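You operate a simulated robot arm through the tools that you are given. There is no shell and no other tool. Be economical: measure what you need, move in short steps, check, and stop when the job is done.

Carry out the task below with a simulated two-armed robot. There is one attempt and no reset: what you move stays moved.

TASK
On the fan bench, fold the blue napkin in half.

Only the result counts: the job must be done as asked and must still hold three seconds after the hand-in. Knocking over, shifting, dropping, spilling or breaking anything else fails it. Flat cloth is picked up by pressing the open fingertips on it (5 to 10 N) and closing them slowly along it; thin cloth reads only 2 to 8 mm in the jaws.

THE ROBOT
Two 7-joint arms with two-finger parallel grippers on one trunk, on a base that drives. Base frame: it is fixed to the floor where the robot stands at the start and does not move with it; the origin is under the middle of the robot, x ahead of it, y to its left, z up. Readings come in m, degrees, newtons and seconds.
The left shoulder is at the start at [0.07, 0.163, 0.745], the right one opposite. Places, roughly: fan bench [0.6, 0.1, 0.4]. Payload 3.43 kg a hand.
The TCP of each hand is the grasp point between the finger pads, 0.034 m short of the fingertips. In the tool frame z runs along the fingers and y along their closing line. Largest opening 0.128 m; finger width 0.024, thickness 0.012; the body of the gripper, 0.048 by 0.13 m, starts 0.096 m behind the TCP.
Orientation is that of the tool frame in the base frame, as a unit quaternion [x, y, z, w]. With the fingers straight down and closing along the base's y, the tool's x points along the base's -x, its y along +y and its z along -z.

THE INTERFACE
- The arms move only by the tool send_rows. It takes "left_steps", "right_steps" or both (then of equal length, played together; a hand with none holds still); each is a list of rows, each a list of 7 numbers: the turn, a rotation vector about the base's x, y, z in degrees, then the shift along the base's x, y, z in m, then the opening, from 0 (shut) to 1 (fully open). In form: [[wx, wy, wz, x, y, z, claw], ...]. A call has 1 to 8 rows; each row is the pose to reach, as a shift and turn from the pose commanded when the call began. A row lasts 0.2 s, in which the tool goes at most 0.05 m and 8.6 degrees; a call with a longer step from one row to the next is refused whole, and so is a gripper value outside its range. Where a pose cannot be reached the arm comes as near as it can. A force on the tool above 40 N (or 10 N above the force at the start of the call, whichever is more), or a blocked arm, ends the call early, and 0.2 s more pass. Each finger travels about 0.153 m/s and halts on what it meets, pressing with about 42 N; the grip force reading is that of the motor and also rises with nothing between the fingers. The clock runs only during rows and for 0.2 s after the last one: add rows that repeat a pose to give the fingers time. It gives the time, the measured TCP pose, the force on the tool (base axes), the opening and the grip force at its end, in the units of the frame above (readings bear some noise).
- Cameras (640 x 400 px; columns grow to the right, rows downward): "scene" is now at [0.1256, 0.0242, 0.9553]; the picture's right is [0.28, -0.96, -0.00], its down [-0.71, -0.21, -0.67] and it looks along [0.65, 0.19, -0.74] (base axes); focal length 253 px, centre (320, 200). "left" rides on the left gripper at [0.076, 0.011, -0.16] in its tool frame; the picture's right is [-0.15, 0.99, 0.00], its down [-0.88, -0.13, -0.46] and it looks along [-0.45, -0.07, 0.89] (tool axes); focal length 234 px, centre (320, 200). "right" rides on the right gripper at [0.076, -0.011, -0.16] in its tool frame; the picture's right is [0.15, 0.99, 0.00], its down [-0.88, 0.13, -0.46] and it looks along [-0.45, 0.07, 0.89] (tool axes); focal length 234 px, centre (320, 200). There is no depth. A picture from a camera that has moved, and an enlarged one, comes with that camera's place and axes in the base frame and with its lens.
- grab_frame(camera): a new picture of that camera. No time passes.
- move_column(by): slides the trunk up (or, below 0, down) by that many m; the arms and the scene camera ride with it, the base frame stays. It gives what a move gives, with no picture.
- steer(legs): drives the robot by 1 to 6 legs, each [ahead, left, turn to the left] in m, m and degrees, along the robot's own axes; the way and the turn of a leg run together, so that a leg with both is an arc; at most 1.5 m and 180 degrees a leg. The arms and the cameras ride along, it lands a little off, and it stops where it bumps. It gives what a move gives.
- head_to(pan, tilt): turns the head with the scene camera to pan (to the left, within 86 degrees either way) and tilt (down, from -29 to 69), counted from straight ahead of the robot. It gives what a move gives.
- close_up(camera, box): a new picture of the part [left, top, right, bottom] of that camera's present view, enlarged. No time passes.
- job_done(): hands the job in; it is judged then, once.

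Work in short steps. Places have to be worked out from the pictures, the camera data and where the tool is seen: move nearer, look again, correct. Check each grasp and each placing, and mend what went wrong. You have 120 turns and 92 pictures in all, those below and enlarged ones among them. Open the grippers and draw the arms clear of the work before you hand the job in, unless the task says otherwise; then end with one line.

The tools are called after "Request:" by a JSON object that holds its "op" and its "data". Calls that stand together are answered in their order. send_rows: Moves the arms, as the interface text tells. Its arguments: {"type":"object","properties":{"left_steps":{"type":"array","items":{"type":"array","items":{"type":"number"}}},"right_steps":{"type":"array","items":{"type":"array","items":{"type":"number"}}}},"required":[]} The other tools are called the same way: move_column (by) slides the trunk up or down; steer (legs) drives the base; head_to (pan, tilt) turns the head that bears the scene camera; grab_frame (camera) takes a picture; close_up (camera, box) takes an enlarged picture of a part of a camera's view; job_done () hands the job in.

At the start:

```text
time: 0.0
left_tool_pos: [0.653, 0.3071, 0.6475]
left_orientation: [0.0, 1.0, 0.0, -0.001]
left_wrist_force: [-0.3, -1.0, -0.7]
left_finger_gap: 0.1279
left_grip_force: 0.1
right_tool_pos: [0.6484, -0.2808, 0.5738]
right_orientation: [0.0, 1.0, 0.0, 0.0]
right_wrist_force: [0.3, -0.6, 0.1]
right_finger_gap: 0.1282
right_grip_force: 0.1
trunk travel left (down, up): [-0.225, 0.715]
robot x, y, heading: [-0.0005, 0.0021, 0.2]
head pan, tilt: [16.2, 47.6]
```

scene: 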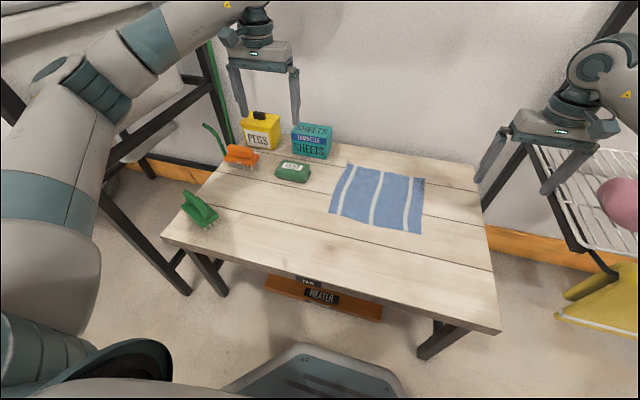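
right: 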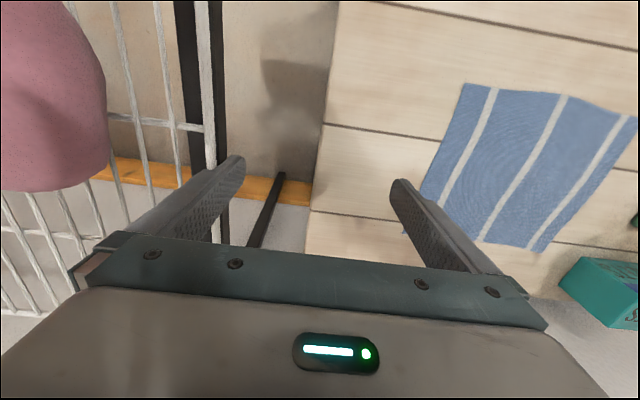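
left: 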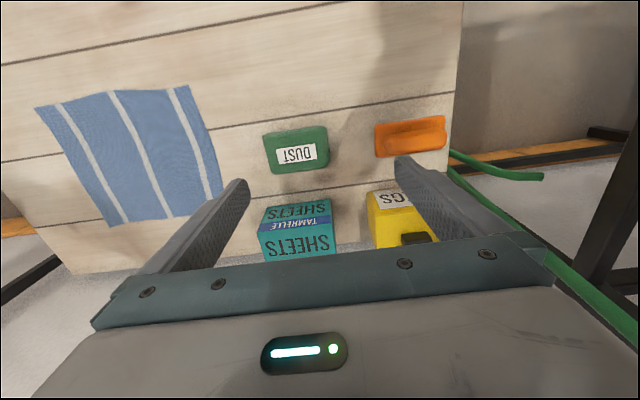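

I'll enlarge the view of the napkin to refine its corners, which I put at about x 0.60–0.83, y −0.14–0.13.

Request:
{"op": "close_up", "data": {"camera": "scene", "box": [270, 130, 470, 255]}}

Request:
{"op": "send_rows", "data": {"left_steps": [[0, 0, 0, -0.008, -0.038, -0.02, 1], [0, 0, 0, -0.016, -0.076, -0.04, 0.8], [0, 0, 0, -0.024, -0.114, -0.06, 0.6], [0, 0, 0, -0.032, -0.152, -0.08, 0.4], [0, 0, 0, -0.04, -0.187, -0.1, 0.3], [0, 0, 0, -0.04, -0.187, -0.13, 0.3]], "right_steps": [[0, 0, 0, -0.008, 0.03, 0, 1], [0, 0, 0, -0.016, 0.06, -0.01, 0.8], [0, 0, 0, -0.024, 0.09, -0.02, 0.6], [0, 0, 0, -0.03, 0.12, -0.03, 0.4], [0, 0, 0, -0.035, 0.155, -0.045, 0.3], [0, 0, 0, -0.035, 0.155, -0.055, 0.3]]}}

```text
3.20 times, centred on (370, 192) of scene
camera zoom: at [0.1256, 0.0242, 0.9553], right [0.28, -0.96, 0.0], down [-0.71, -0.21, -0.67], along [0.65, 0.19, -0.74], focal length 810 px, centre (160, 224)
```

zoom: 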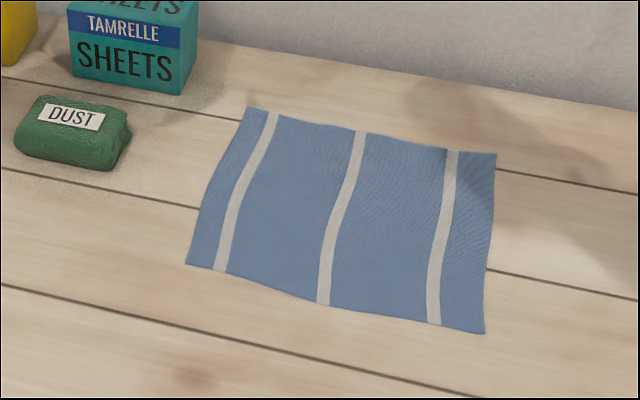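

```text
time: 1.4
left_tool_pos: [0.6143, 0.1188, 0.5151]
left_orientation: [0.0, 1.0, 0.0, 0.001]
left_wrist_force: [-1.2, 0.1, -0.1]
left_finger_gap: 0.0384
left_grip_force: 0.1
right_tool_pos: [0.6137, -0.1273, 0.5181]
right_orientation: [0.0, 1.0, 0.0, 0.0]
right_wrist_force: [0.9, -0.6, 0.1]
right_finger_gap: 0.0384
right_grip_force: 0.0
trunk travel left (down, up): [-0.225, 0.715]
robot x, y, heading: [-0.0021, 0.001, -0.1]
head pan, tilt: [16.2, 47.6]
```

Hands are above the near corners. I look through both hand cameras and the scene to check the corner places.

Request:
{"op": "grab_frame", "data": {"camera": "scene"}}

Request:
{"op": "grab_frame", "data": {"camera": "left"}}

Request:
{"op": "grab_frame", "data": {"camera": "right"}}

```text
87 pictures are left
camera scene: at [0.1258, 0.0242, 0.9553], right [0.28, -0.96, 0.0], down [-0.71, -0.21, -0.67], along [0.65, 0.19, -0.74], focal length 253 px, centre (320, 200)
```

scene: 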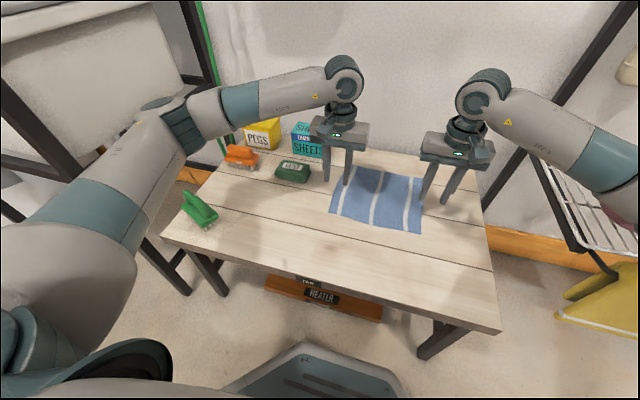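

```text
86 pictures are left
camera left: at [0.5382, 0.1301, 0.6738], right [0.15, 0.99, 0.0], down [0.88, -0.13, 0.46], along [0.45, -0.07, -0.89], focal length 234 px, centre (320, 200)
```

left: 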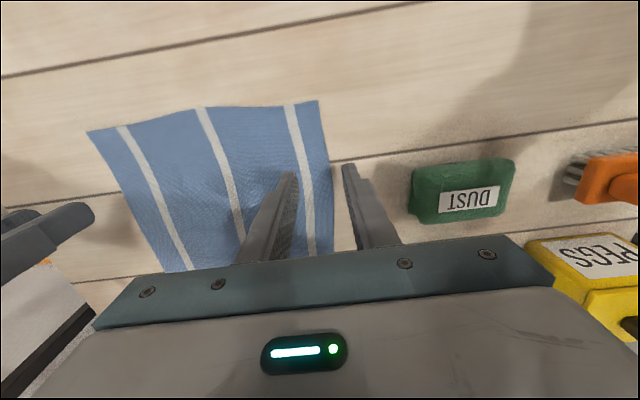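

```text
85 pictures are left
camera right: at [0.5383, -0.1386, 0.6769], right [-0.15, 0.99, 0.0], down [0.88, 0.13, 0.46], along [0.45, 0.07, -0.89], focal length 234 px, centre (320, 200)
```

right: 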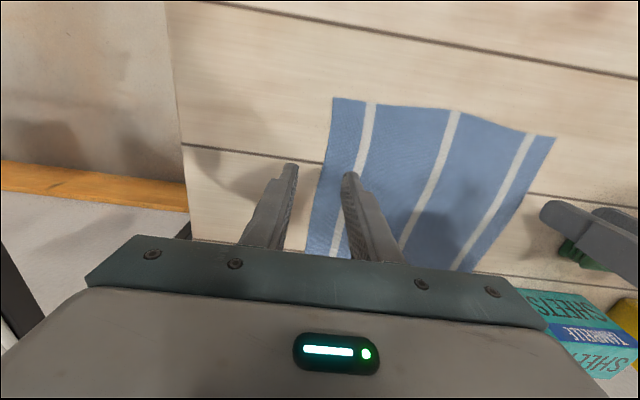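

Crossing the scene and hand rays puts the cloth at z ≈ 0.42, spanning x 0.553–0.778 and y −0.121 to 0.125. I move over the near corners with the tips about 2 cm above the cloth.

Request:
{"op": "send_rows", "data": {"left_steps": [[0, 0, 0, -0.025, -0.012, 0, 0.25], [0, 0, 0, -0.047, -0.024, 0, 0.25], [0, 0, 0, -0.047, -0.024, -0.02, 0.25], [0, 0, 0, -0.047, -0.024, -0.037, 0.25], [0, 0, 0, -0.047, -0.024, -0.037, 0.25]], "right_steps": [[0, 0, 0, -0.025, 0.017, 0, 0.25], [0, 0, 0, -0.047, 0.035, 0, 0.25], [0, 0, 0, -0.047, 0.035, -0.02, 0.25], [0, 0, 0, -0.047, 0.035, -0.04, 0.25], [0, 0, 0, -0.047, 0.035, -0.04, 0.25]]}}

Request:
{"op": "grab_frame", "data": {"camera": "left"}}

Request:
{"op": "grab_frame", "data": {"camera": "right"}}

Request:
{"op": "close_up", "data": {"camera": "scene", "box": [270, 130, 470, 255]}}

```text
time: 2.6
left_tool_pos: [0.5668, 0.0962, 0.4788]
left_orientation: [0.0, 1.0, -0.001, 0.0]
left_wrist_force: [0.6, -0.4, -0.2]
left_finger_gap: 0.0319
left_grip_force: 0.0
right_tool_pos: [0.566, -0.0925, 0.4777]
right_orientation: [0.001, 1.0, 0.0, -0.001]
right_wrist_force: [-0.2, 0.1, 0.3]
right_finger_gap: 0.032
right_grip_force: 0.0
trunk travel left (down, up): [-0.225, 0.715]
robot x, y, heading: [0.0009, 0.0003, 0.3]
head pan, tilt: [16.2, 47.6]
```

```text
84 pictures are left
camera left: at [0.4904, 0.1072, 0.6376], right [0.15, 0.99, 0.0], down [0.88, -0.13, 0.46], along [0.45, -0.07, -0.89], focal length 234 px, centre (320, 200)
```

left: 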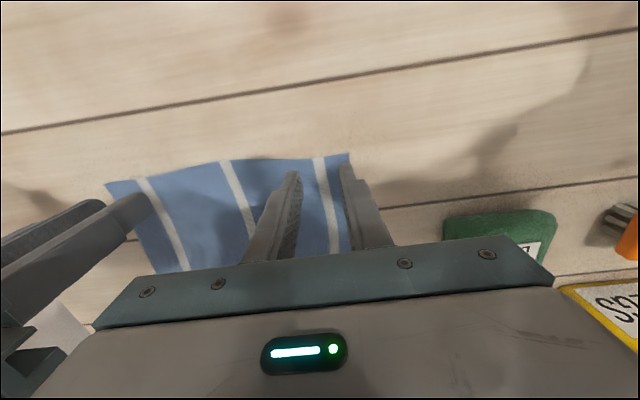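

```text
83 pictures are left
camera right: at [0.4912, -0.1038, 0.6363], right [-0.15, 0.99, 0.0], down [0.88, 0.13, 0.46], along [0.45, 0.07, -0.89], focal length 234 px, centre (320, 200)
```

right: 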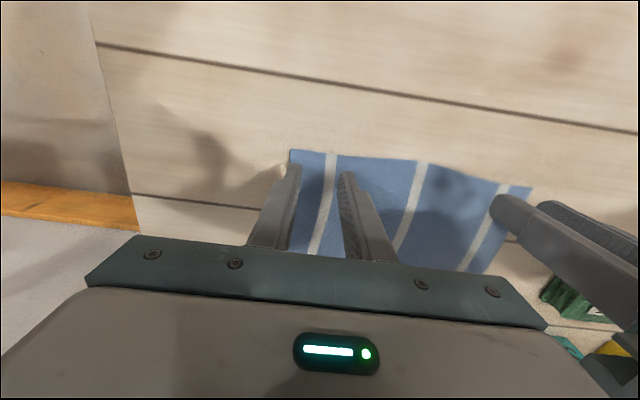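

```text
3.20 times, centred on (370, 192) of scene
camera zoom: at [0.1257, 0.0242, 0.9553], right [0.28, -0.96, 0.0], down [-0.71, -0.21, -0.67], along [0.65, 0.19, -0.74], focal length 810 px, centre (160, 224)
```

zoom: 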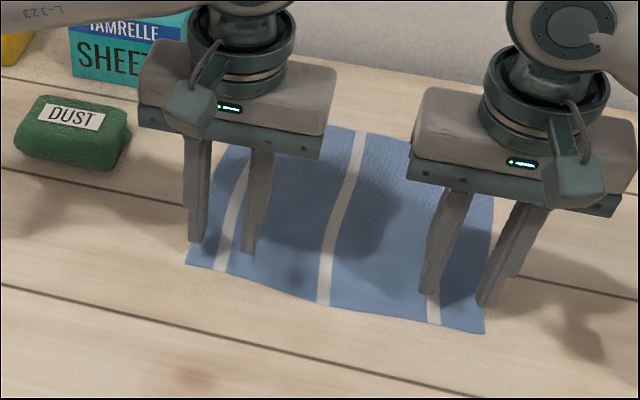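

Corner estimates hold (z ≈ 0.424). I lower both hands slowly, feeling for contact, with the right one shifted slightly inward.

Request:
{"op": "send_rows", "data": {"left_steps": [[0, 0, 0, 0, -0.002, -0.006, 0.25], [0, 0, 0, 0, -0.002, -0.012, 0.25], [0, 0, 0, 0, -0.002, -0.018, 0.25], [0, 0, 0, 0, -0.002, -0.018, 0.25]], "right_steps": [[0, 0, 0, 0, 0.004, -0.006, 0.25], [0, 0, 0, 0, 0.004, -0.012, 0.25], [0, 0, 0, 0, 0.004, -0.018, 0.25], [0, 0, 0, 0, 0.004, -0.018, 0.25]]}}

```text
time: 3.6
left_tool_pos: [0.5665, 0.0955, 0.4619]
left_orientation: [-0.001, 1.0, -0.001, 0.0]
left_wrist_force: [0.3, 0.3, 0.0]
left_finger_gap: 0.0322
left_grip_force: 0.1
right_tool_pos: [0.5668, -0.0868, 0.4591]
right_orientation: [0.0, 1.0, 0.0, 0.001]
right_wrist_force: [0.7, -0.2, 0.3]
right_finger_gap: 0.0319
right_grip_force: 0.0
trunk travel left (down, up): [-0.225, 0.715]
robot x, y, heading: [0.0025, -0.0012, 0.1]
head pan, tilt: [16.2, 47.6]
```

No contact yet; I continue down in small steps.

Request:
{"op": "send_rows", "data": {"left_steps": [[0, 0, 0, 0, 0, -0.003, 0.25], [0, 0, 0, 0, 0, -0.006, 0.25], [0, 0, 0, 0, 0, -0.006, 0.25]], "right_steps": [[0, 0, 0, 0, 0, -0.002, 0.25], [0, 0, 0, 0, 0, -0.004, 0.25], [0, 0, 0, 0, 0, -0.004, 0.25]]}}

```text
time: 4.4
left_tool_pos: [0.5646, 0.0933, 0.4552]
left_orientation: [0.0, 1.0, -0.001, 0.0]
left_wrist_force: [0.0, 0.4, 0.7]
left_finger_gap: 0.0321
left_grip_force: 0.1
right_tool_pos: [0.5667, -0.088, 0.4561]
right_orientation: [0.0, 1.0, 0.0, 0.001]
right_wrist_force: [-0.5, -1.0, 0.3]
right_finger_gap: 0.0321
right_grip_force: 0.1
trunk travel left (down, up): [-0.225, 0.715]
robot x, y, heading: [-0.0007, 0.0038, -0.1]
head pan, tilt: [16.2, 47.6]
```

Still no force; a few mm more.

Request:
{"op": "send_rows", "data": {"left_steps": [[0, 0, 0, 0, 0, -0.002, 0.25], [0, 0, 0, 0, 0, -0.004, 0.25], [0, 0, 0, 0, 0, -0.004, 0.25]], "right_steps": [[0, 0, 0, 0, 0, -0.002, 0.25], [0, 0, 0, 0, 0, -0.004, 0.25], [0, 0, 0, 0, 0, -0.004, 0.25]]}}

Request:
{"op": "close_up", "data": {"camera": "scene", "box": [300, 170, 450, 264]}}

```text
time: 5.2
left_tool_pos: [0.5658, 0.094, 0.4539]
left_orientation: [0.0, 1.0, -0.001, 0.003]
left_wrist_force: [-1.0, -1.3, 23.9]
left_finger_gap: 0.032
left_grip_force: 0.1
right_tool_pos: [0.5664, -0.0865, 0.4563]
right_orientation: [0.0, 1.0, 0.001, 0.002]
right_wrist_force: [-2.7, 2.0, 14.7]
right_finger_gap: 0.0318
right_grip_force: 0.0
trunk travel left (down, up): [-0.225, 0.715]
robot x, y, heading: [-0.0019, 0.0011, 0.1]
head pan, tilt: [16.2, 47.6]
```

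```text
4.26 times, centred on (375, 217) of scene
camera zoom: at [0.1229, 0.0241, 0.9562], right [0.28, -0.96, 0.0], down [-0.71, -0.21, -0.68], along [0.65, 0.19, -0.74], focal length 1078 px, centre (86, 128)
```

zoom: 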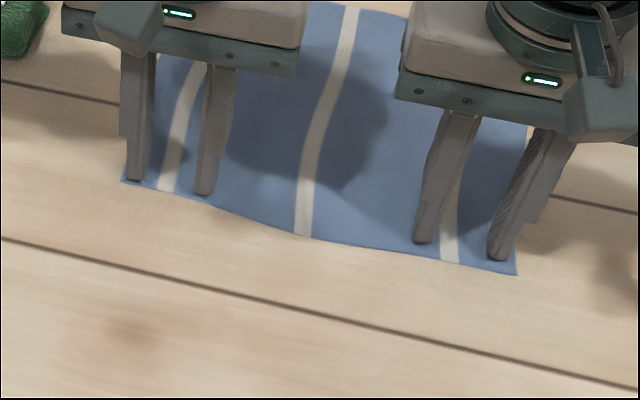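

Contact: 24 N left, 15 N right. I ease both to about 8 N.

Request:
{"op": "send_rows", "data": {"left_steps": [[0, 0, 0, 0, 0, 0.002, 0.25], [0, 0, 0, 0, 0, 0.002, 0.25]], "right_steps": [[0, 0, 0, 0, 0, 0.0008, 0.25], [0, 0, 0, 0, 0, 0.0008, 0.25]]}}

```text
time: 5.8
left_tool_pos: [0.5672, 0.0943, 0.4549]
left_orientation: [0.0, 1.0, 0.0, 0.001]
left_wrist_force: [1.2, -2.1, 15.3]
left_finger_gap: 0.032
left_grip_force: 0.0
right_tool_pos: [0.5662, -0.0883, 0.4561]
right_orientation: [0.0, 1.0, 0.0, 0.003]
right_wrist_force: [1.4, 2.6, 17.2]
right_finger_gap: 0.0317
right_grip_force: 0.0
trunk travel left (down, up): [-0.225, 0.715]
robot x, y, heading: [-0.0014, -0.0001, 0.0]
head pan, tilt: [16.2, 47.6]
```

Still about 15–17 N on each; I ease off further.

Request:
{"op": "send_rows", "data": {"left_steps": [[0, 0, 0, 0, 0, 0.0015, 0.25], [0, 0, 0, 0, 0, 0.0015, 0.25]], "right_steps": [[0, 0, 0, 0, 0, 0.0018, 0.25], [0, 0, 0, 0, 0, 0.0018, 0.25]]}}

```text
time: 6.4
left_tool_pos: [0.5656, 0.0936, 0.455]
left_orientation: [0.0, 1.0, 0.0, 0.0]
left_wrist_force: [0.9, -2.4, 5.3]
left_finger_gap: 0.0319
left_grip_force: 0.1
right_tool_pos: [0.5672, -0.0872, 0.455]
right_orientation: [0.0, 1.0, -0.001, 0.001]
right_wrist_force: [3.0, 1.5, 11.6]
right_finger_gap: 0.0317
right_grip_force: 0.0
trunk travel left (down, up): [-0.225, 0.715]
robot x, y, heading: [-0.001, -0.0011, -0.1]
head pan, tilt: [16.2, 47.6]
```

Force now 5 N left and 12 N right. I trim slightly and close slowly along the cloth.

Request:
{"op": "send_rows", "data": {"left_steps": [[0, 0, 0, 0, 0, -0.0004, 0.22], [0, 0, 0, 0, 0, -0.0004, 0.19], [0, 0, 0, 0, 0, -0.0004, 0.16], [0, 0, 0, 0, 0, -0.0004, 0.13], [0, 0, 0, 0, 0, -0.0004, 0.1], [0, 0, 0, 0, 0, -0.0004, 0.07], [0, 0, 0, 0, 0, -0.0004, 0.04], [0, 0, 0, 0, 0, -0.0004, 0.0]], "right_steps": [[0, 0, 0, 0, 0, 0.0005, 0.22], [0, 0, 0, 0, 0, 0.0005, 0.19], [0, 0, 0, 0, 0, 0.0005, 0.16], [0, 0, 0, 0, 0, 0.0005, 0.13], [0, 0, 0, 0, 0, 0.0005, 0.1], [0, 0, 0, 0, 0, 0.0005, 0.07], [0, 0, 0, 0, 0, 0.0005, 0.04], [0, 0, 0, 0, 0, 0.0005, 0.0]]}}

Request:
{"op": "close_up", "data": {"camera": "scene", "box": [300, 170, 450, 264]}}

```text
time: 8.2
left_tool_pos: [0.5656, 0.0928, 0.4556]
left_orientation: [0.0, 1.0, -0.001, 0.0]
left_wrist_force: [-0.3, -3.5, 3.3]
left_finger_gap: 0.0015
left_grip_force: 36.3
right_tool_pos: [0.5665, -0.0864, 0.4549]
right_orientation: [0.0, 1.0, 0.001, 0.0]
right_wrist_force: [0.4, 2.4, 8.5]
right_finger_gap: 0.0
right_grip_force: 33.2
trunk travel left (down, up): [-0.225, 0.715]
robot x, y, heading: [-0.0021, -0.0014, -0.0]
head pan, tilt: [16.2, 47.6]
```

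```text
4.26 times, centred on (375, 217) of scene
camera zoom: at [0.1248, 0.0242, 0.9554], right [0.28, -0.96, 0.0], down [-0.71, -0.21, -0.67], along [0.65, 0.19, -0.74], focal length 1078 px, centre (86, 128)
```

zoom: 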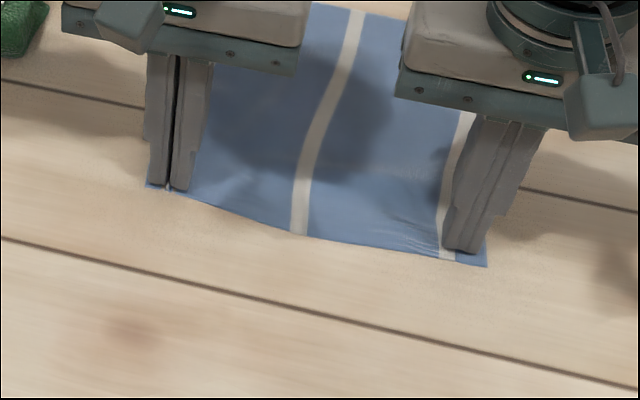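

Left reads 1.5 mm, right 0 (likely missed). I lift both 2 cm and check.

Request:
{"op": "send_rows", "data": {"left_steps": [[0, 0, 0, 0, 0, 0.01, 0], [0, 0, 0, 0, 0, 0.02, 0], [0, 0, 0, 0, 0, 0.02, 0]], "right_steps": [[0, 0, 0, 0, 0, 0.01, 0], [0, 0, 0, 0, 0, 0.02, 0], [0, 0, 0, 0, 0, 0.02, 0]]}}

Request:
{"op": "close_up", "data": {"camera": "scene", "box": [300, 150, 450, 244]}}

```text
time: 9.0
left_tool_pos: [0.5664, 0.0928, 0.4743]
left_orientation: [0.0, 1.0, 0.0, 0.0]
left_wrist_force: [0.3, -0.7, 0.2]
left_finger_gap: 0.0017
left_grip_force: 36.7
right_tool_pos: [0.5676, -0.0876, 0.474]
right_orientation: [-0.001, 1.0, -0.001, 0.0]
right_wrist_force: [0.6, -0.6, -0.4]
right_finger_gap: 0.0
right_grip_force: 33.5
trunk travel left (down, up): [-0.225, 0.715]
robot x, y, heading: [-0.0025, 0.0026, -0.1]
head pan, tilt: [16.2, 47.6]
```

```text
4.26 times, centred on (375, 197) of scene
camera zoom: at [0.1256, 0.0242, 0.9552], right [0.28, -0.96, 0.0], down [-0.71, -0.21, -0.67], along [0.65, 0.19, -0.74], focal length 1078 px, centre (86, 213)
```

zoom: 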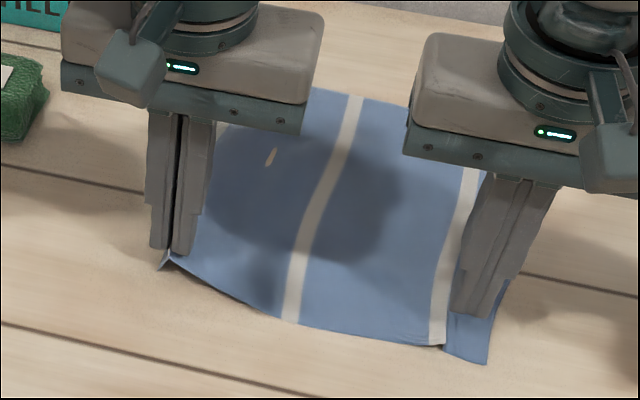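

Left holds its corner by the tip; the right slipped, leaving a wrinkle with its corner now near y −0.10. I reopen the right, centre it on the wrinkle and press again.

Request:
{"op": "send_rows", "data": {"right_steps": [[0, 0, 0, 0.0, 0.0, 0.01, 0.1], [0, 0, 0, 0.0, 0.012, 0.01, 0.3], [0, 0, 0, 0.0, 0.012, 0, 0.3], [0, 0, 0, 0, 0.012, -0.012, 0.3], [0, 0, 0, 0, 0.012, -0.0203, 0.3], [0, 0, 0, 0, 0.012, -0.0203, 0.3]]}}

Request:
{"op": "close_up", "data": {"camera": "scene", "box": [300, 150, 450, 244]}}

```text
time: 10.4
left_tool_pos: [0.5654, 0.0925, 0.4739]
left_orientation: [0.001, 1.0, 0.0, 0.0]
left_wrist_force: [-0.3, -0.3, -0.2]
left_finger_gap: 0.002
left_grip_force: 36.2
right_tool_pos: [0.567, -0.0748, 0.4558]
right_orientation: [0.0, 1.0, 0.0, 0.001]
right_wrist_force: [0.1, -0.4, 1.2]
right_finger_gap: 0.0385
right_grip_force: 0.0
trunk travel left (down, up): [-0.225, 0.715]
robot x, y, heading: [-0.0034, 0.0033, 0.3]
head pan, tilt: [16.2, 47.6]
```

```text
4.26 times, centred on (375, 197) of scene
camera zoom: at [0.1255, 0.0242, 0.9553], right [0.28, -0.96, 0.0], down [-0.71, -0.21, -0.67], along [0.65, 0.19, -0.74], focal length 1078 px, centre (86, 213)
```

zoom: 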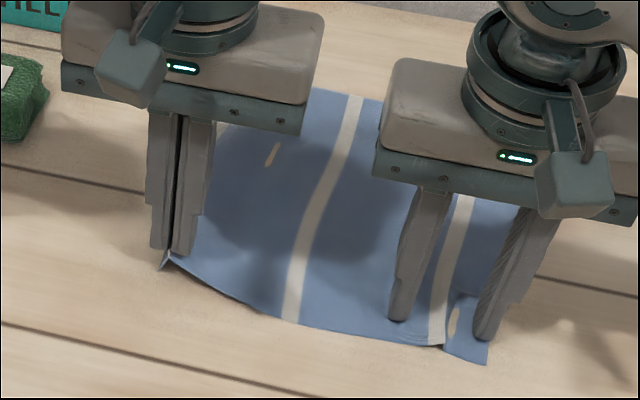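

Well placed across the wrinkle, only 1 N. I press about 1.2 mm more.

Request:
{"op": "send_rows", "data": {"right_steps": [[0, 0, 0, 0, 0, -0.0012, 0.3], [0, 0, 0, 0, 0, -0.0012, 0.3]]}}

```text
time: 11.0
left_tool_pos: [0.5654, 0.0923, 0.4756]
left_orientation: [0.0, 1.0, 0.0, 0.001]
left_wrist_force: [0.0, 1.0, 0.5]
left_finger_gap: 0.0017
left_grip_force: 36.9
right_tool_pos: [0.5666, -0.0764, 0.4549]
right_orientation: [0.001, 1.0, 0.0, 0.001]
right_wrist_force: [-1.2, 1.0, 11.2]
right_finger_gap: 0.0382
right_grip_force: 0.1
trunk travel left (down, up): [-0.225, 0.715]
robot x, y, heading: [0.0029, 0.0005, -0.0]
head pan, tilt: [16.2, 47.6]
```

11 N is a little high but gives grip; I close in slower steps.

Request:
{"op": "send_rows", "data": {"right_steps": [[0, 0, 0, 0, 0, 0, 0.28], [0, 0, 0, 0, 0, 0, 0.26], [0, 0, 0, 0, 0, 0, 0.24], [0, 0, 0, 0, 0, 0, 0.22], [0, 0, 0, 0, 0, 0, 0.2], [0, 0, 0, 0, 0, 0, 0.18], [0, 0, 0, 0, 0, 0, 0.16], [0, 0, 0, 0, 0, 0, 0.14]]}}

Request:
{"op": "close_up", "data": {"camera": "scene", "box": [360, 170, 440, 220]}}

```text
time: 12.8
left_tool_pos: [0.5644, 0.0934, 0.475]
left_orientation: [0.0, 1.0, 0.0, 0.001]
left_wrist_force: [-0.4, -0.2, -0.7]
left_finger_gap: 0.0018
left_grip_force: 36.5
right_tool_pos: [0.5671, -0.0755, 0.4549]
right_orientation: [0.0, 1.0, 0.0, 0.001]
right_wrist_force: [0.6, 2.2, 17.4]
right_finger_gap: 0.0159
right_grip_force: 0.1
trunk travel left (down, up): [-0.225, 0.715]
robot x, y, heading: [-0.0023, -0.0026, -0.2]
head pan, tilt: [16.2, 47.6]
```

```text
8.00 times, centred on (400, 195) of scene
camera zoom: at [0.1244, 0.0244, 0.9555], right [0.28, -0.96, 0.0], down [-0.71, -0.21, -0.67], along [0.65, 0.19, -0.74], focal length 2026 px, centre (-320, 240)
```

zoom: 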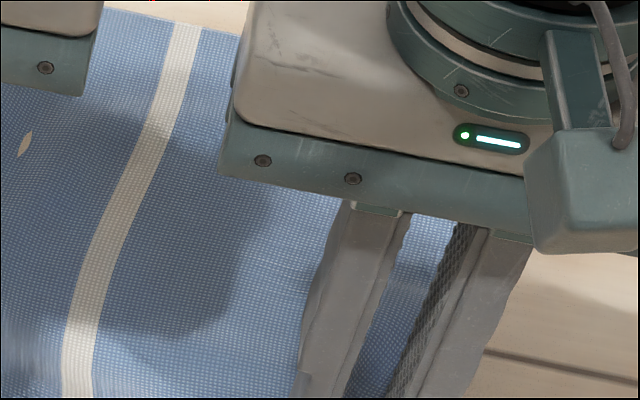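

Force rose to 17 N; I raise about 0.8 mm and finish closing.

Request:
{"op": "send_rows", "data": {"right_steps": [[0, 0, 0, 0, 0, 0.0008, 0.14], [0, 0, 0, 0, 0, 0.0008, 0.12], [0, 0, 0, 0, 0, 0.0008, 0.1], [0, 0, 0, 0, 0, 0.0008, 0.08], [0, 0, 0, 0, 0, 0.0008, 0.06], [0, 0, 0, 0, 0, 0.0008, 0.04], [0, 0, 0, 0, 0, 0.0008, 0.02], [0, 0, 0, 0, 0, 0.0008, 0.0]]}}

Request:
{"op": "close_up", "data": {"camera": "scene", "box": [340, 180, 436, 240]}}

```text
time: 14.6
left_tool_pos: [0.5663, 0.0929, 0.4743]
left_orientation: [0.0, 1.0, 0.0, 0.0]
left_wrist_force: [0.0, -4.0, -0.6]
left_finger_gap: 0.0016
left_grip_force: 36.9
right_tool_pos: [0.5676, -0.0742, 0.4569]
right_orientation: [0.0, 1.0, 0.0, 0.001]
right_wrist_force: [0.3, 3.3, 12.8]
right_finger_gap: 0.0021
right_grip_force: 36.1
trunk travel left (down, up): [-0.225, 0.715]
robot x, y, heading: [-0.0011, 0.0006, -0.0]
head pan, tilt: [16.2, 47.6]
```

```text
6.67 times, centred on (388, 210) of scene
camera zoom: at [0.1247, 0.0243, 0.9554], right [0.28, -0.96, 0.0], down [-0.71, -0.21, -0.67], along [0.65, 0.19, -0.74], focal length 1688 px, centre (-133, 133)
```

zoom: 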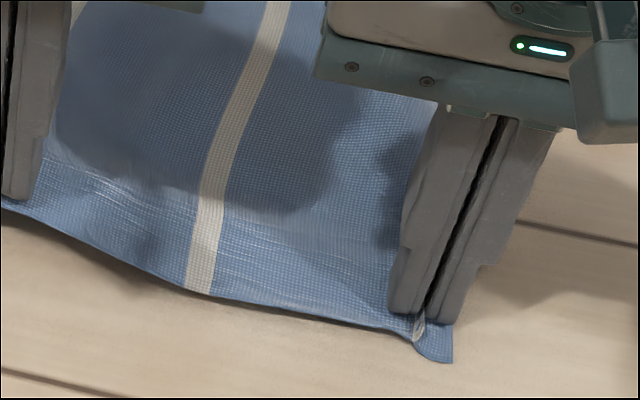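

Both corners are held (right 2.1 mm). I lift and begin the arc toward the far edge.

Request:
{"op": "send_rows", "data": {"left_steps": [[0, 0, 0, 0.0, 0.0, 0.002, 0], [0, 0, 0, 0.007, 0.0, 0.014, 0], [0, 0, 0, 0.018, 0.0, 0.032, 0], [0, 0, 0, 0.034, 0.0, 0.05, 0], [0, 0, 0, 0.054, 0.0, 0.064, 0], [0, 0, 0, 0.076, 0.0, 0.072, 0], [0, 0, 0, 0.098, 0.0, 0.074, 0], [0, 0, 0, 0.098, 0.0, 0.074, 0]], "right_steps": [[0, 0, 0, 0.0, 0.0, 0.018, 0], [0, 0, 0, 0.007, 0.0, 0.032, 0], [0, 0, 0, 0.018, 0.0, 0.05, 0], [0, 0, 0, 0.034, 0.0, 0.068, 0], [0, 0, 0, 0.054, 0.0, 0.082, 0], [0, 0, 0, 0.076, 0.0, 0.09, 0], [0, 0, 0, 0.098, 0.0, 0.092, 0], [0, 0, 0, 0.098, 0.0, 0.092, 0]]}}

Request:
{"op": "grab_frame", "data": {"camera": "scene"}}

Request:
{"op": "close_up", "data": {"camera": "scene", "box": [300, 130, 460, 230]}}

```text
time: 16.4
left_tool_pos: [0.6641, 0.0922, 0.5473]
left_orientation: [-0.001, 1.0, 0.0, 0.001]
left_wrist_force: [0.1, -2.0, -0.2]
left_finger_gap: 0.0015
left_grip_force: 36.4
right_tool_pos: [0.6656, -0.0754, 0.5452]
right_orientation: [0.0, 1.0, 0.0, 0.0]
right_wrist_force: [-0.2, 2.8, 0.2]
right_finger_gap: 0.0017
right_grip_force: 36.4
trunk travel left (down, up): [-0.225, 0.715]
robot x, y, heading: [-0.0004, 0.0004, -0.0]
head pan, tilt: [16.2, 47.6]
```

```text
75 pictures are left
camera scene: at [0.1257, 0.0242, 0.9553], right [0.28, -0.96, 0.0], down [-0.71, -0.21, -0.67], along [0.65, 0.19, -0.74], focal length 253 px, centre (320, 200)
```

scene: 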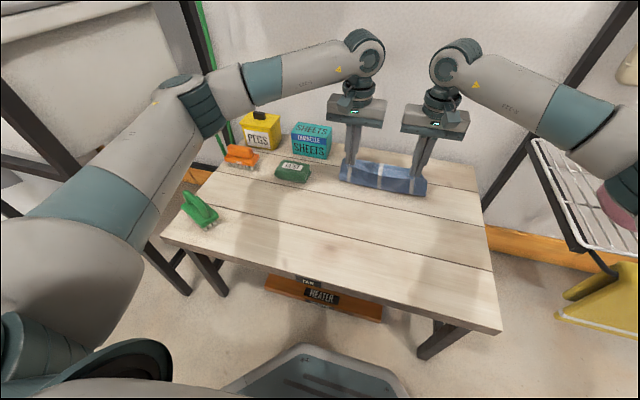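

```text
4.00 times, centred on (380, 180) of scene
camera zoom: at [0.1257, 0.0242, 0.9553], right [0.28, -0.96, 0.0], down [-0.71, -0.21, -0.67], along [0.65, 0.19, -0.74], focal length 1013 px, centre (80, 280)
```

zoom: 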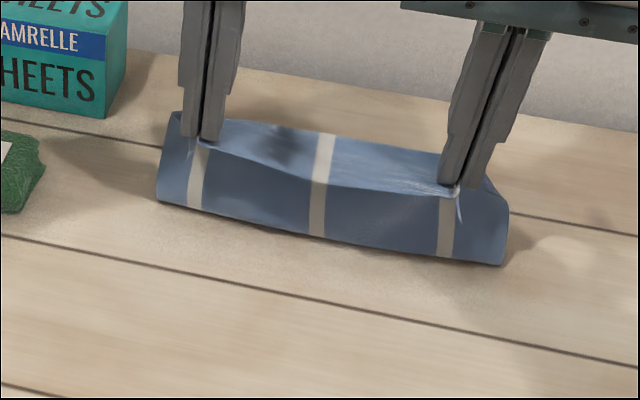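

Fold is forming cleanly. I carry on down the far side of the arc.

Request:
{"op": "send_rows", "data": {"left_steps": [[0, 0, 0, 0.022, 0, -0.002, 0], [0, 0, 0, 0.044, 0, -0.01, 0], [0, 0, 0, 0.064, 0, -0.022, 0], [0, 0, 0, 0.08, 0, -0.036, 0], [0, 0, 0, 0.091, 0, -0.05, 0], [0, 0, 0, 0.098, 0, -0.062, 0], [0, 0, 0, 0.1, 0, -0.07, 0], [0, 0, 0, 0.1, 0, -0.07, 0]], "right_steps": [[0, 0, 0, 0.022, 0, -0.002, 0], [0, 0, 0, 0.044, 0, -0.01, 0], [0, 0, 0, 0.064, 0, -0.022, 0], [0, 0, 0, 0.08, 0, -0.036, 0], [0, 0, 0, 0.091, 0, -0.05, 0], [0, 0, 0, 0.098, 0, -0.062, 0], [0, 0, 0, 0.1, 0, -0.07, 0], [0, 0, 0, 0.1, 0, -0.07, 0]]}}

Request:
{"op": "close_up", "data": {"camera": "scene", "box": [300, 130, 460, 230]}}

Request:
{"op": "grab_frame", "data": {"camera": "right"}}

Request:
{"op": "grab_frame", "data": {"camera": "left"}}

```text
time: 18.2
left_tool_pos: [0.7631, 0.0945, 0.4786]
left_orientation: [0.0, 1.0, 0.0, 0.001]
left_wrist_force: [-0.3, -2.4, -0.9]
left_finger_gap: 0.002
left_grip_force: 36.5
right_tool_pos: [0.7649, -0.0747, 0.4769]
right_orientation: [0.0, 1.0, 0.0, 0.001]
right_wrist_force: [-0.1, 3.5, -0.7]
right_finger_gap: 0.002
right_grip_force: 36.5
trunk travel left (down, up): [-0.225, 0.715]
robot x, y, heading: [0.0049, 0.0021, -0.1]
head pan, tilt: [16.2, 47.6]
```

```text
4.00 times, centred on (380, 180) of scene
camera zoom: at [0.1257, 0.0242, 0.9553], right [0.28, -0.96, 0.0], down [-0.71, -0.21, -0.67], along [0.65, 0.19, -0.74], focal length 1013 px, centre (80, 280)
```

zoom: 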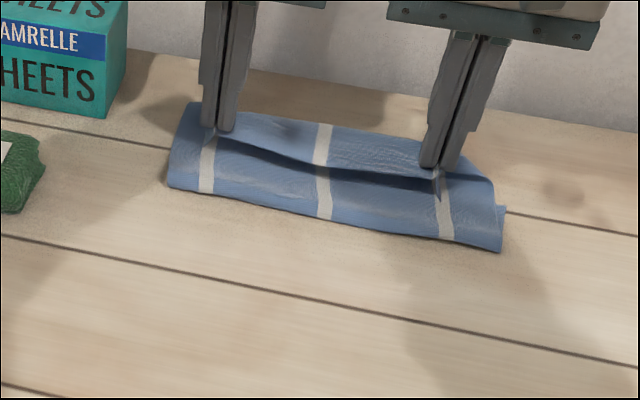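

```text
72 pictures are left
camera right: at [0.6894, -0.0869, 0.6352], right [-0.15, 0.99, 0.0], down [0.88, 0.13, 0.46], along [0.45, 0.07, -0.89], focal length 234 px, centre (320, 200)
```

right: 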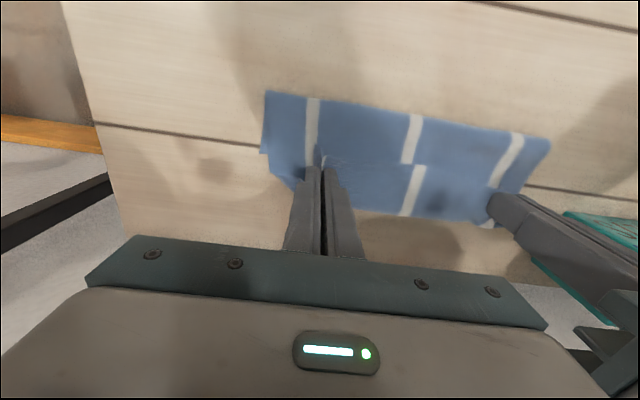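

```text
71 pictures are left
camera left: at [0.6874, 0.1058, 0.6364], right [0.15, 0.99, 0.0], down [0.88, -0.13, 0.46], along [0.45, -0.07, -0.89], focal length 234 px, centre (320, 200)
```

left: 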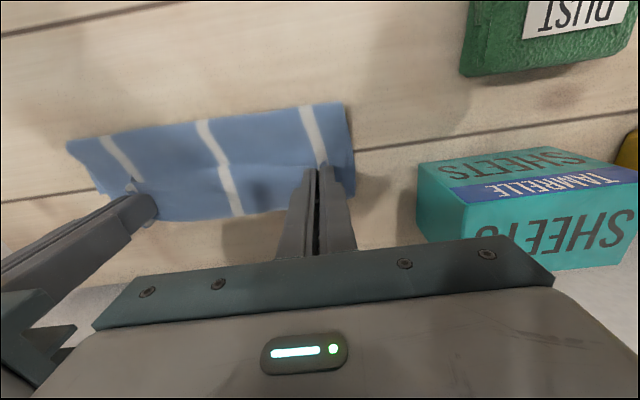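

The hem seems short of the far edge and the layer slack (fold near x 0.705, far edge near 0.80). I raise slightly and pull 3 cm further to tighten the top layer.

Request:
{"op": "send_rows", "data": {"left_steps": [[0, 0, 0, 0.005, 0, 0.008, 0], [0, 0, 0, 0.015, 0, 0.012, 0], [0, 0, 0, 0.025, 0, 0.012, 0], [0, 0, 0, 0.033, 0, 0.01, 0], [0, 0, 0, 0.033, 0, 0.01, 0]], "right_steps": [[0, 0, 0, 0.005, 0, 0.008, 0], [0, 0, 0, 0.015, 0, 0.012, 0], [0, 0, 0, 0.025, 0, 0.012, 0], [0, 0, 0, 0.033, 0, 0.01, 0], [0, 0, 0, 0.033, 0, 0.01, 0]]}}

Request:
{"op": "close_up", "data": {"camera": "scene", "box": [320, 140, 448, 220]}}

Request:
{"op": "grab_frame", "data": {"camera": "right"}}

```text
time: 19.4
left_tool_pos: [0.7959, 0.0928, 0.4886]
left_orientation: [0.0, 1.0, 0.0, 0.0]
left_wrist_force: [0.0, -5.0, -0.9]
left_finger_gap: 0.0018
left_grip_force: 36.5
right_tool_pos: [0.7973, -0.0767, 0.4863]
right_orientation: [-0.001, 1.0, -0.001, 0.0]
right_wrist_force: [1.2, 4.6, 0.3]
right_finger_gap: 0.0018
right_grip_force: 36.5
trunk travel left (down, up): [-0.225, 0.715]
robot x, y, heading: [0.0014, 0.0003, 0.0]
head pan, tilt: [16.2, 47.6]
```

```text
5.00 times, centred on (384, 180) of scene
camera zoom: at [0.1257, 0.0242, 0.9553], right [0.28, -0.96, 0.0], down [-0.71, -0.21, -0.67], along [0.65, 0.19, -0.74], focal length 1266 px, centre (0, 300)
```

zoom: 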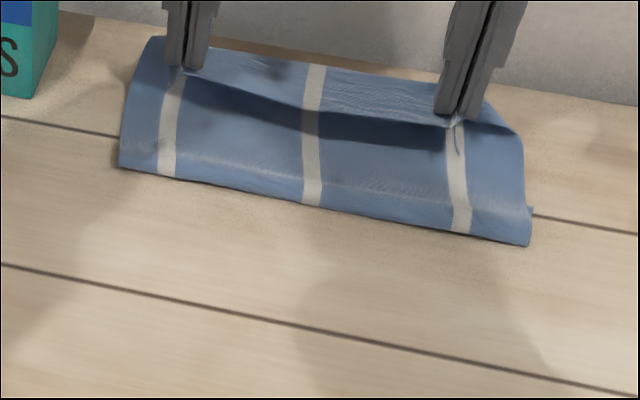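

```text
69 pictures are left
camera right: at [0.7226, -0.0884, 0.6446], right [-0.15, 0.99, 0.0], down [0.88, 0.13, 0.46], along [0.45, 0.07, -0.89], focal length 234 px, centre (320, 200)
```

right: 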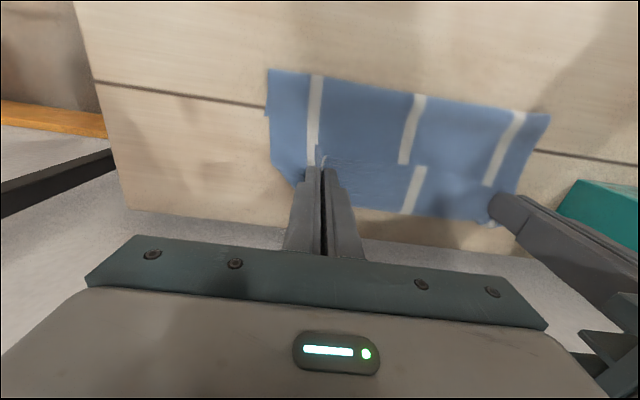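

The hem is curled back toward the robot because the grippers stay vertical. I'll back off along the arc, drive 6 cm nearer for reach, then tilt the grippers about +y to turn the hem over.

Request:
{"op": "send_rows", "data": {"left_steps": [[0, 0, 0, -0.01, 0, 0.02, 0], [0, 0, 0, -0.03, 0, 0.035, 0], [0, 0, 0, -0.055, 0, 0.045, 0], [0, 0, 0, -0.08, 0, 0.05, 0], [0, 0, 0, -0.08, 0, 0.05, 0]], "right_steps": [[0, 0, 0, -0.01, 0, 0.02, 0], [0, 0, 0, -0.03, 0, 0.035, 0], [0, 0, 0, -0.055, 0, 0.045, 0], [0, 0, 0, -0.08, 0, 0.05, 0], [0, 0, 0, -0.08, 0, 0.05, 0]]}}

Request:
{"op": "steer", "data": {"legs": [[0.06, 0, 0]]}}

Request:
{"op": "grab_frame", "data": {"camera": "scene"}}

```text
time: 20.6
left_tool_pos: [0.7168, 0.0943, 0.5389]
left_orientation: [0.001, 1.0, 0.0, 0.001]
left_wrist_force: [0.6, -5.7, -0.6]
left_finger_gap: 0.0019
left_grip_force: 36.6
right_tool_pos: [0.7167, -0.0762, 0.5375]
right_orientation: [0.0, 1.0, -0.001, 0.0]
right_wrist_force: [0.2, 4.9, -0.3]
right_finger_gap: 0.0019
right_grip_force: 36.2
trunk travel left (down, up): [-0.225, 0.715]
robot x, y, heading: [-0.0024, 0.0016, -0.1]
head pan, tilt: [16.2, 47.6]
```

```text
time: 21.6
left_tool_pos: [0.7788, 0.0935, 0.5389]
left_orientation: [0.001, 1.0, -0.001, 0.0]
left_wrist_force: [-0.3, -3.9, 0.3]
left_finger_gap: 0.0016
left_grip_force: 36.3
right_tool_pos: [0.7765, -0.0739, 0.5355]
right_orientation: [-0.001, 1.0, -0.001, -0.001]
right_wrist_force: [0.5, 3.9, 0.2]
right_finger_gap: 0.0017
right_grip_force: 36.5
trunk travel left (down, up): [-0.225, 0.715]
robot x, y, heading: [0.0634, -0.0031, -0.2]
head pan, tilt: [16.2, 47.6]
```

```text
68 pictures are left
camera scene: at [0.1866, 0.0243, 0.9551], right [0.28, -0.96, 0.0], down [-0.71, -0.21, -0.67], along [0.65, 0.19, -0.74], focal length 253 px, centre (320, 200)
```

scene: 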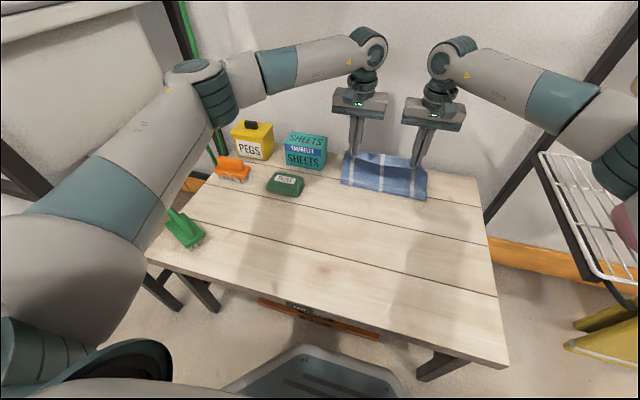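

The wall is close behind, so tilting here is risky. I'll unfold back toward me and drag the napkin about 10 cm nearer, then refold with tilt. First the reverse arc.

Request:
{"op": "send_rows", "data": {"left_steps": [[0, 0, 0, -0.03, 0, 0.005, 0], [0, 0, 0, -0.065, 0, 0.005, 0], [0, 0, 0, -0.1, 0, 0.0, 0], [0, 0, 0, -0.135, 0, -0.01, 0], [0, 0, 0, -0.165, 0, -0.025, 0], [0, 0, 0, -0.19, 0, -0.045, 0], [0, 0, 0, -0.205, 0, -0.065, 0], [0, 0, 0, -0.215, 0, -0.075, 0]], "right_steps": [[0, 0, 0, -0.03, 0, 0.005, 0], [0, 0, 0, -0.065, 0, 0.005, 0], [0, 0, 0, -0.1, 0, 0.0, 0], [0, 0, 0, -0.135, 0, -0.01, 0], [0, 0, 0, -0.165, 0, -0.025, 0], [0, 0, 0, -0.19, 0, -0.045, 0], [0, 0, 0, -0.205, 0, -0.065, 0], [0, 0, 0, -0.215, 0, -0.072, 0]]}}

Request:
{"op": "grab_frame", "data": {"camera": "scene"}}

```text
time: 23.4
left_tool_pos: [0.5628, 0.0954, 0.4624]
left_orientation: [-0.001, 1.0, 0.0, 0.0]
left_wrist_force: [0.1, -8.8, 0.4]
left_finger_gap: 0.0016
left_grip_force: 36.3
right_tool_pos: [0.5626, -0.0758, 0.4646]
right_orientation: [0.0, 1.0, 0.0, 0.001]
right_wrist_force: [1.6, 8.5, -0.1]
right_finger_gap: 0.0019
right_grip_force: 37.2
trunk travel left (down, up): [-0.225, 0.715]
robot x, y, heading: [0.0582, 0.001, -0.0]
head pan, tilt: [16.2, 47.6]
```

```text
67 pictures are left
camera scene: at [0.1859, 0.0243, 0.9553], right [0.28, -0.96, 0.0], down [-0.71, -0.21, -0.67], along [0.65, 0.19, -0.74], focal length 253 px, centre (320, 200)
```

scene: 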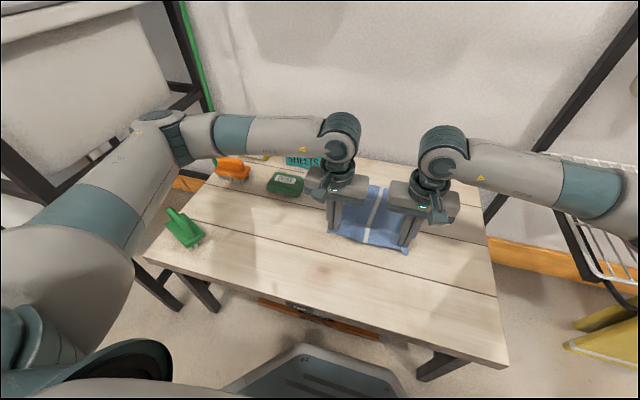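

Unfolded again. Now I drag it 8.5 cm toward the robot at low height, easing the sideways tension by 2 mm each.

Request:
{"op": "send_rows", "data": {"left_steps": [[0, 0, 0, -0.01, -0.002, 0, 0], [0, 0, 0, -0.025, -0.002, 0, 0], [0, 0, 0, -0.04, -0.002, 0, 0], [0, 0, 0, -0.055, -0.002, 0, 0], [0, 0, 0, -0.07, -0.002, 0, 0], [0, 0, 0, -0.085, -0.002, 0, 0], [0, 0, 0, -0.085, -0.002, 0, 0]], "right_steps": [[0, 0, 0, -0.01, 0.002, 0, 0], [0, 0, 0, -0.025, 0.002, 0, 0], [0, 0, 0, -0.04, 0.002, 0, 0], [0, 0, 0, -0.055, 0.002, 0, 0], [0, 0, 0, -0.07, 0.002, 0, 0], [0, 0, 0, -0.085, 0.002, 0, 0], [0, 0, 0, -0.085, 0.002, 0, 0]]}}

Request:
{"op": "close_up", "data": {"camera": "scene", "box": [270, 160, 462, 280]}}

```text
time: 25.0
left_tool_pos: [0.4769, 0.0927, 0.4633]
left_orientation: [0.0, 1.0, -0.001, -0.001]
left_wrist_force: [0.2, 0.1, -0.4]
left_finger_gap: 0.002
left_grip_force: 36.3
right_tool_pos: [0.4766, -0.0718, 0.465]
right_orientation: [0.0, 1.0, 0.001, 0.0]
right_wrist_force: [-0.2, 0.2, 0.3]
right_finger_gap: 0.0019
right_grip_force: 36.4
trunk travel left (down, up): [-0.225, 0.715]
robot x, y, heading: [0.0601, 0.0027, 0.1]
head pan, tilt: [16.2, 47.6]
```

```text
3.33 times, centred on (366, 220) of scene
camera zoom: at [0.1858, 0.0243, 0.9553], right [0.28, -0.96, 0.0], down [-0.71, -0.21, -0.67], along [0.65, 0.19, -0.74], focal length 844 px, centre (167, 133)
```

zoom: 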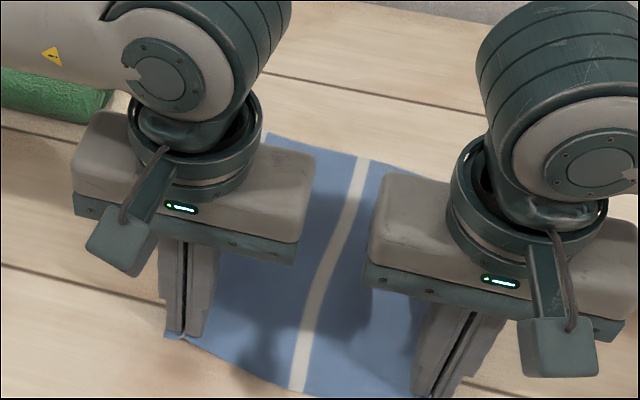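

Napkin now spans x ≈ 0.463–0.676 with room behind. I refold with the grippers tilting about +y as the edge rises.

Request:
{"op": "send_rows", "data": {"left_steps": [[0, 5, 0, 0.003, 0, 0.02, 0], [0, 12, 0, 0.012, 0, 0.042, 0], [0, 20, 0, 0.028, 0, 0.062, 0], [0, 28, 0, 0.05, 0, 0.076, 0], [0, 36, 0, 0.075, 0, 0.084, 0], [0, 44, 0, 0.098, 0, 0.084, 0], [0, 44, 0, 0.098, 0, 0.084, 0]], "right_steps": [[0, 5, 0, 0.003, 0, 0.02, 0], [0, 12, 0, 0.012, 0, 0.042, 0], [0, 20, 0, 0.028, 0, 0.062, 0], [0, 28, 0, 0.05, 0, 0.076, 0], [0, 36, 0, 0.075, 0, 0.084, 0], [0, 44, 0, 0.098, 0, 0.084, 0], [0, 44, 0, 0.098, 0, 0.084, 0]]}}

Request:
{"op": "grab_frame", "data": {"camera": "scene"}}

Request:
{"op": "grab_frame", "data": {"camera": "right"}}

```text
time: 26.6
left_tool_pos: [0.5765, 0.0914, 0.548]
left_orientation: [0.0, 0.927, 0.0, -0.375]
left_wrist_force: [0.4, 0.2, 0.2]
left_finger_gap: 0.0019
left_grip_force: 36.7
right_tool_pos: [0.5753, -0.0732, 0.5496]
right_orientation: [0.0, 0.927, 0.001, -0.375]
right_wrist_force: [0.5, -0.2, -0.2]
right_finger_gap: 0.0017
right_grip_force: 36.7
trunk travel left (down, up): [-0.225, 0.715]
robot x, y, heading: [0.0627, 0.0001, 0.0]
head pan, tilt: [16.2, 47.6]
```

```text
65 pictures are left
camera scene: at [0.1859, 0.0243, 0.9553], right [0.28, -0.96, 0.0], down [-0.71, -0.21, -0.67], along [0.65, 0.19, -0.74], focal length 253 px, centre (320, 200)
```

scene: 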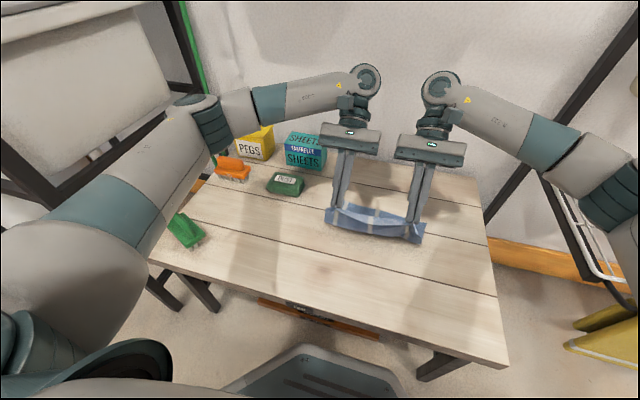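

```text
64 pictures are left
camera right: at [0.6325, -0.085, 0.7158], right [-0.11, 0.99, 0.1], down [0.95, 0.13, -0.29], along [-0.3, 0.07, -0.95], focal length 234 px, centre (320, 200)
```

right: 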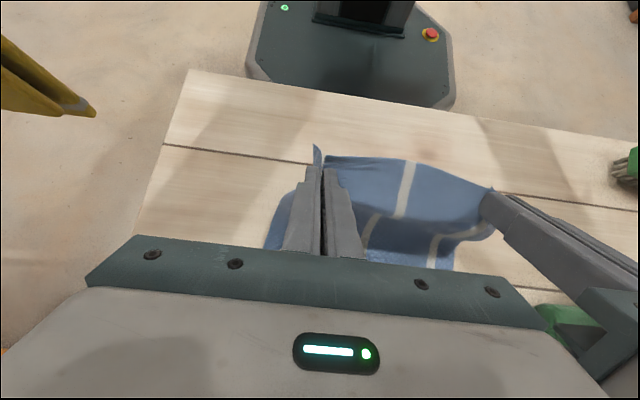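

Tilt works and the hem now stands up. I lower along the far side, keeping tilt around 40° to stay clear of the wall.

Request:
{"op": "send_rows", "data": {"left_steps": [[0, 0, 0, 0.025, 0, 0.0, 0], [0, 0, 0, 0.05, 0, -0.006, 0], [0, -2, 0, 0.072, 0, -0.016, 0], [0, -3, 0, 0.09, 0, -0.03, 0], [0, -4, 0, 0.103, 0, -0.046, 0], [0, -4, 0, 0.11, 0, -0.06, 0], [0, -4, 0, 0.11, 0, -0.06, 0]], "right_steps": [[0, 0, 0, 0.025, 0, 0.0, 0], [0, 0, 0, 0.05, 0, -0.006, 0], [0, -2, 0, 0.072, 0, -0.016, 0], [0, -3, 0, 0.09, 0, -0.03, 0], [0, -4, 0, 0.103, 0, -0.046, 0], [0, -4, 0, 0.11, 0, -0.06, 0], [0, -4, 0, 0.11, 0, -0.06, 0]]}}

Request:
{"op": "close_up", "data": {"camera": "scene", "box": [290, 150, 450, 250]}}

Request:
{"op": "grab_frame", "data": {"camera": "right"}}

```text
time: 28.2
left_tool_pos: [0.686, 0.0912, 0.487]
left_orientation: [0.0, 0.94, -0.001, -0.342]
left_wrist_force: [-0.6, -0.2, -0.1]
left_finger_gap: 0.0016
left_grip_force: 36.3
right_tool_pos: [0.6861, -0.073, 0.4878]
right_orientation: [-0.001, 0.94, -0.001, -0.342]
right_wrist_force: [0.0, -0.1, 0.0]
right_finger_gap: 0.0019
right_grip_force: 36.8
trunk travel left (down, up): [-0.225, 0.715]
robot x, y, heading: [0.0589, 0.0005, 0.3]
head pan, tilt: [16.2, 47.6]
```

```text
4.00 times, centred on (370, 200) of scene
camera zoom: at [0.1859, 0.0243, 0.9553], right [0.28, -0.96, 0.0], down [-0.71, -0.21, -0.67], along [0.65, 0.19, -0.74], focal length 1013 px, centre (120, 200)
```

zoom: 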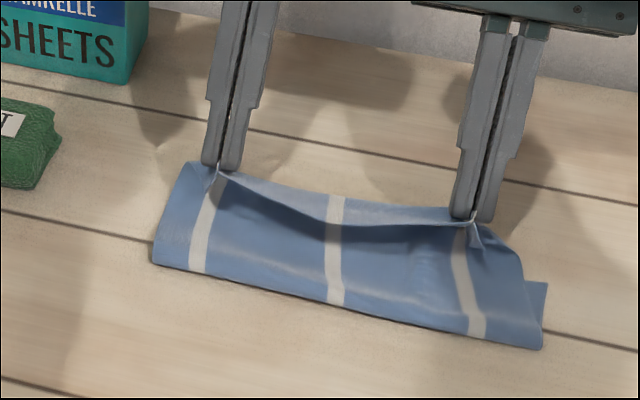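

```text
62 pictures are left
camera right: at [0.7305, -0.0854, 0.6582], right [-0.11, 0.99, 0.09], down [0.97, 0.13, -0.22], along [-0.23, 0.07, -0.97], focal length 234 px, centre (320, 200)
```

right: 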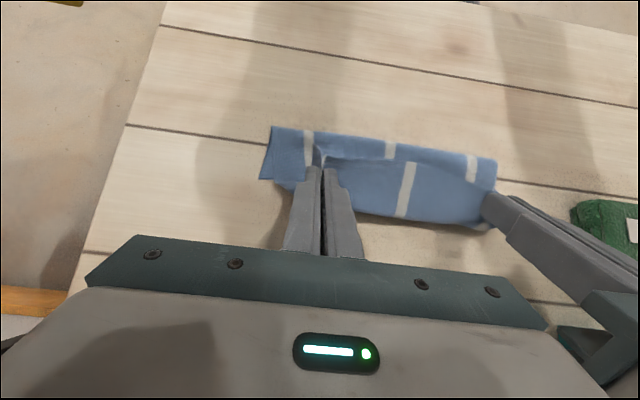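

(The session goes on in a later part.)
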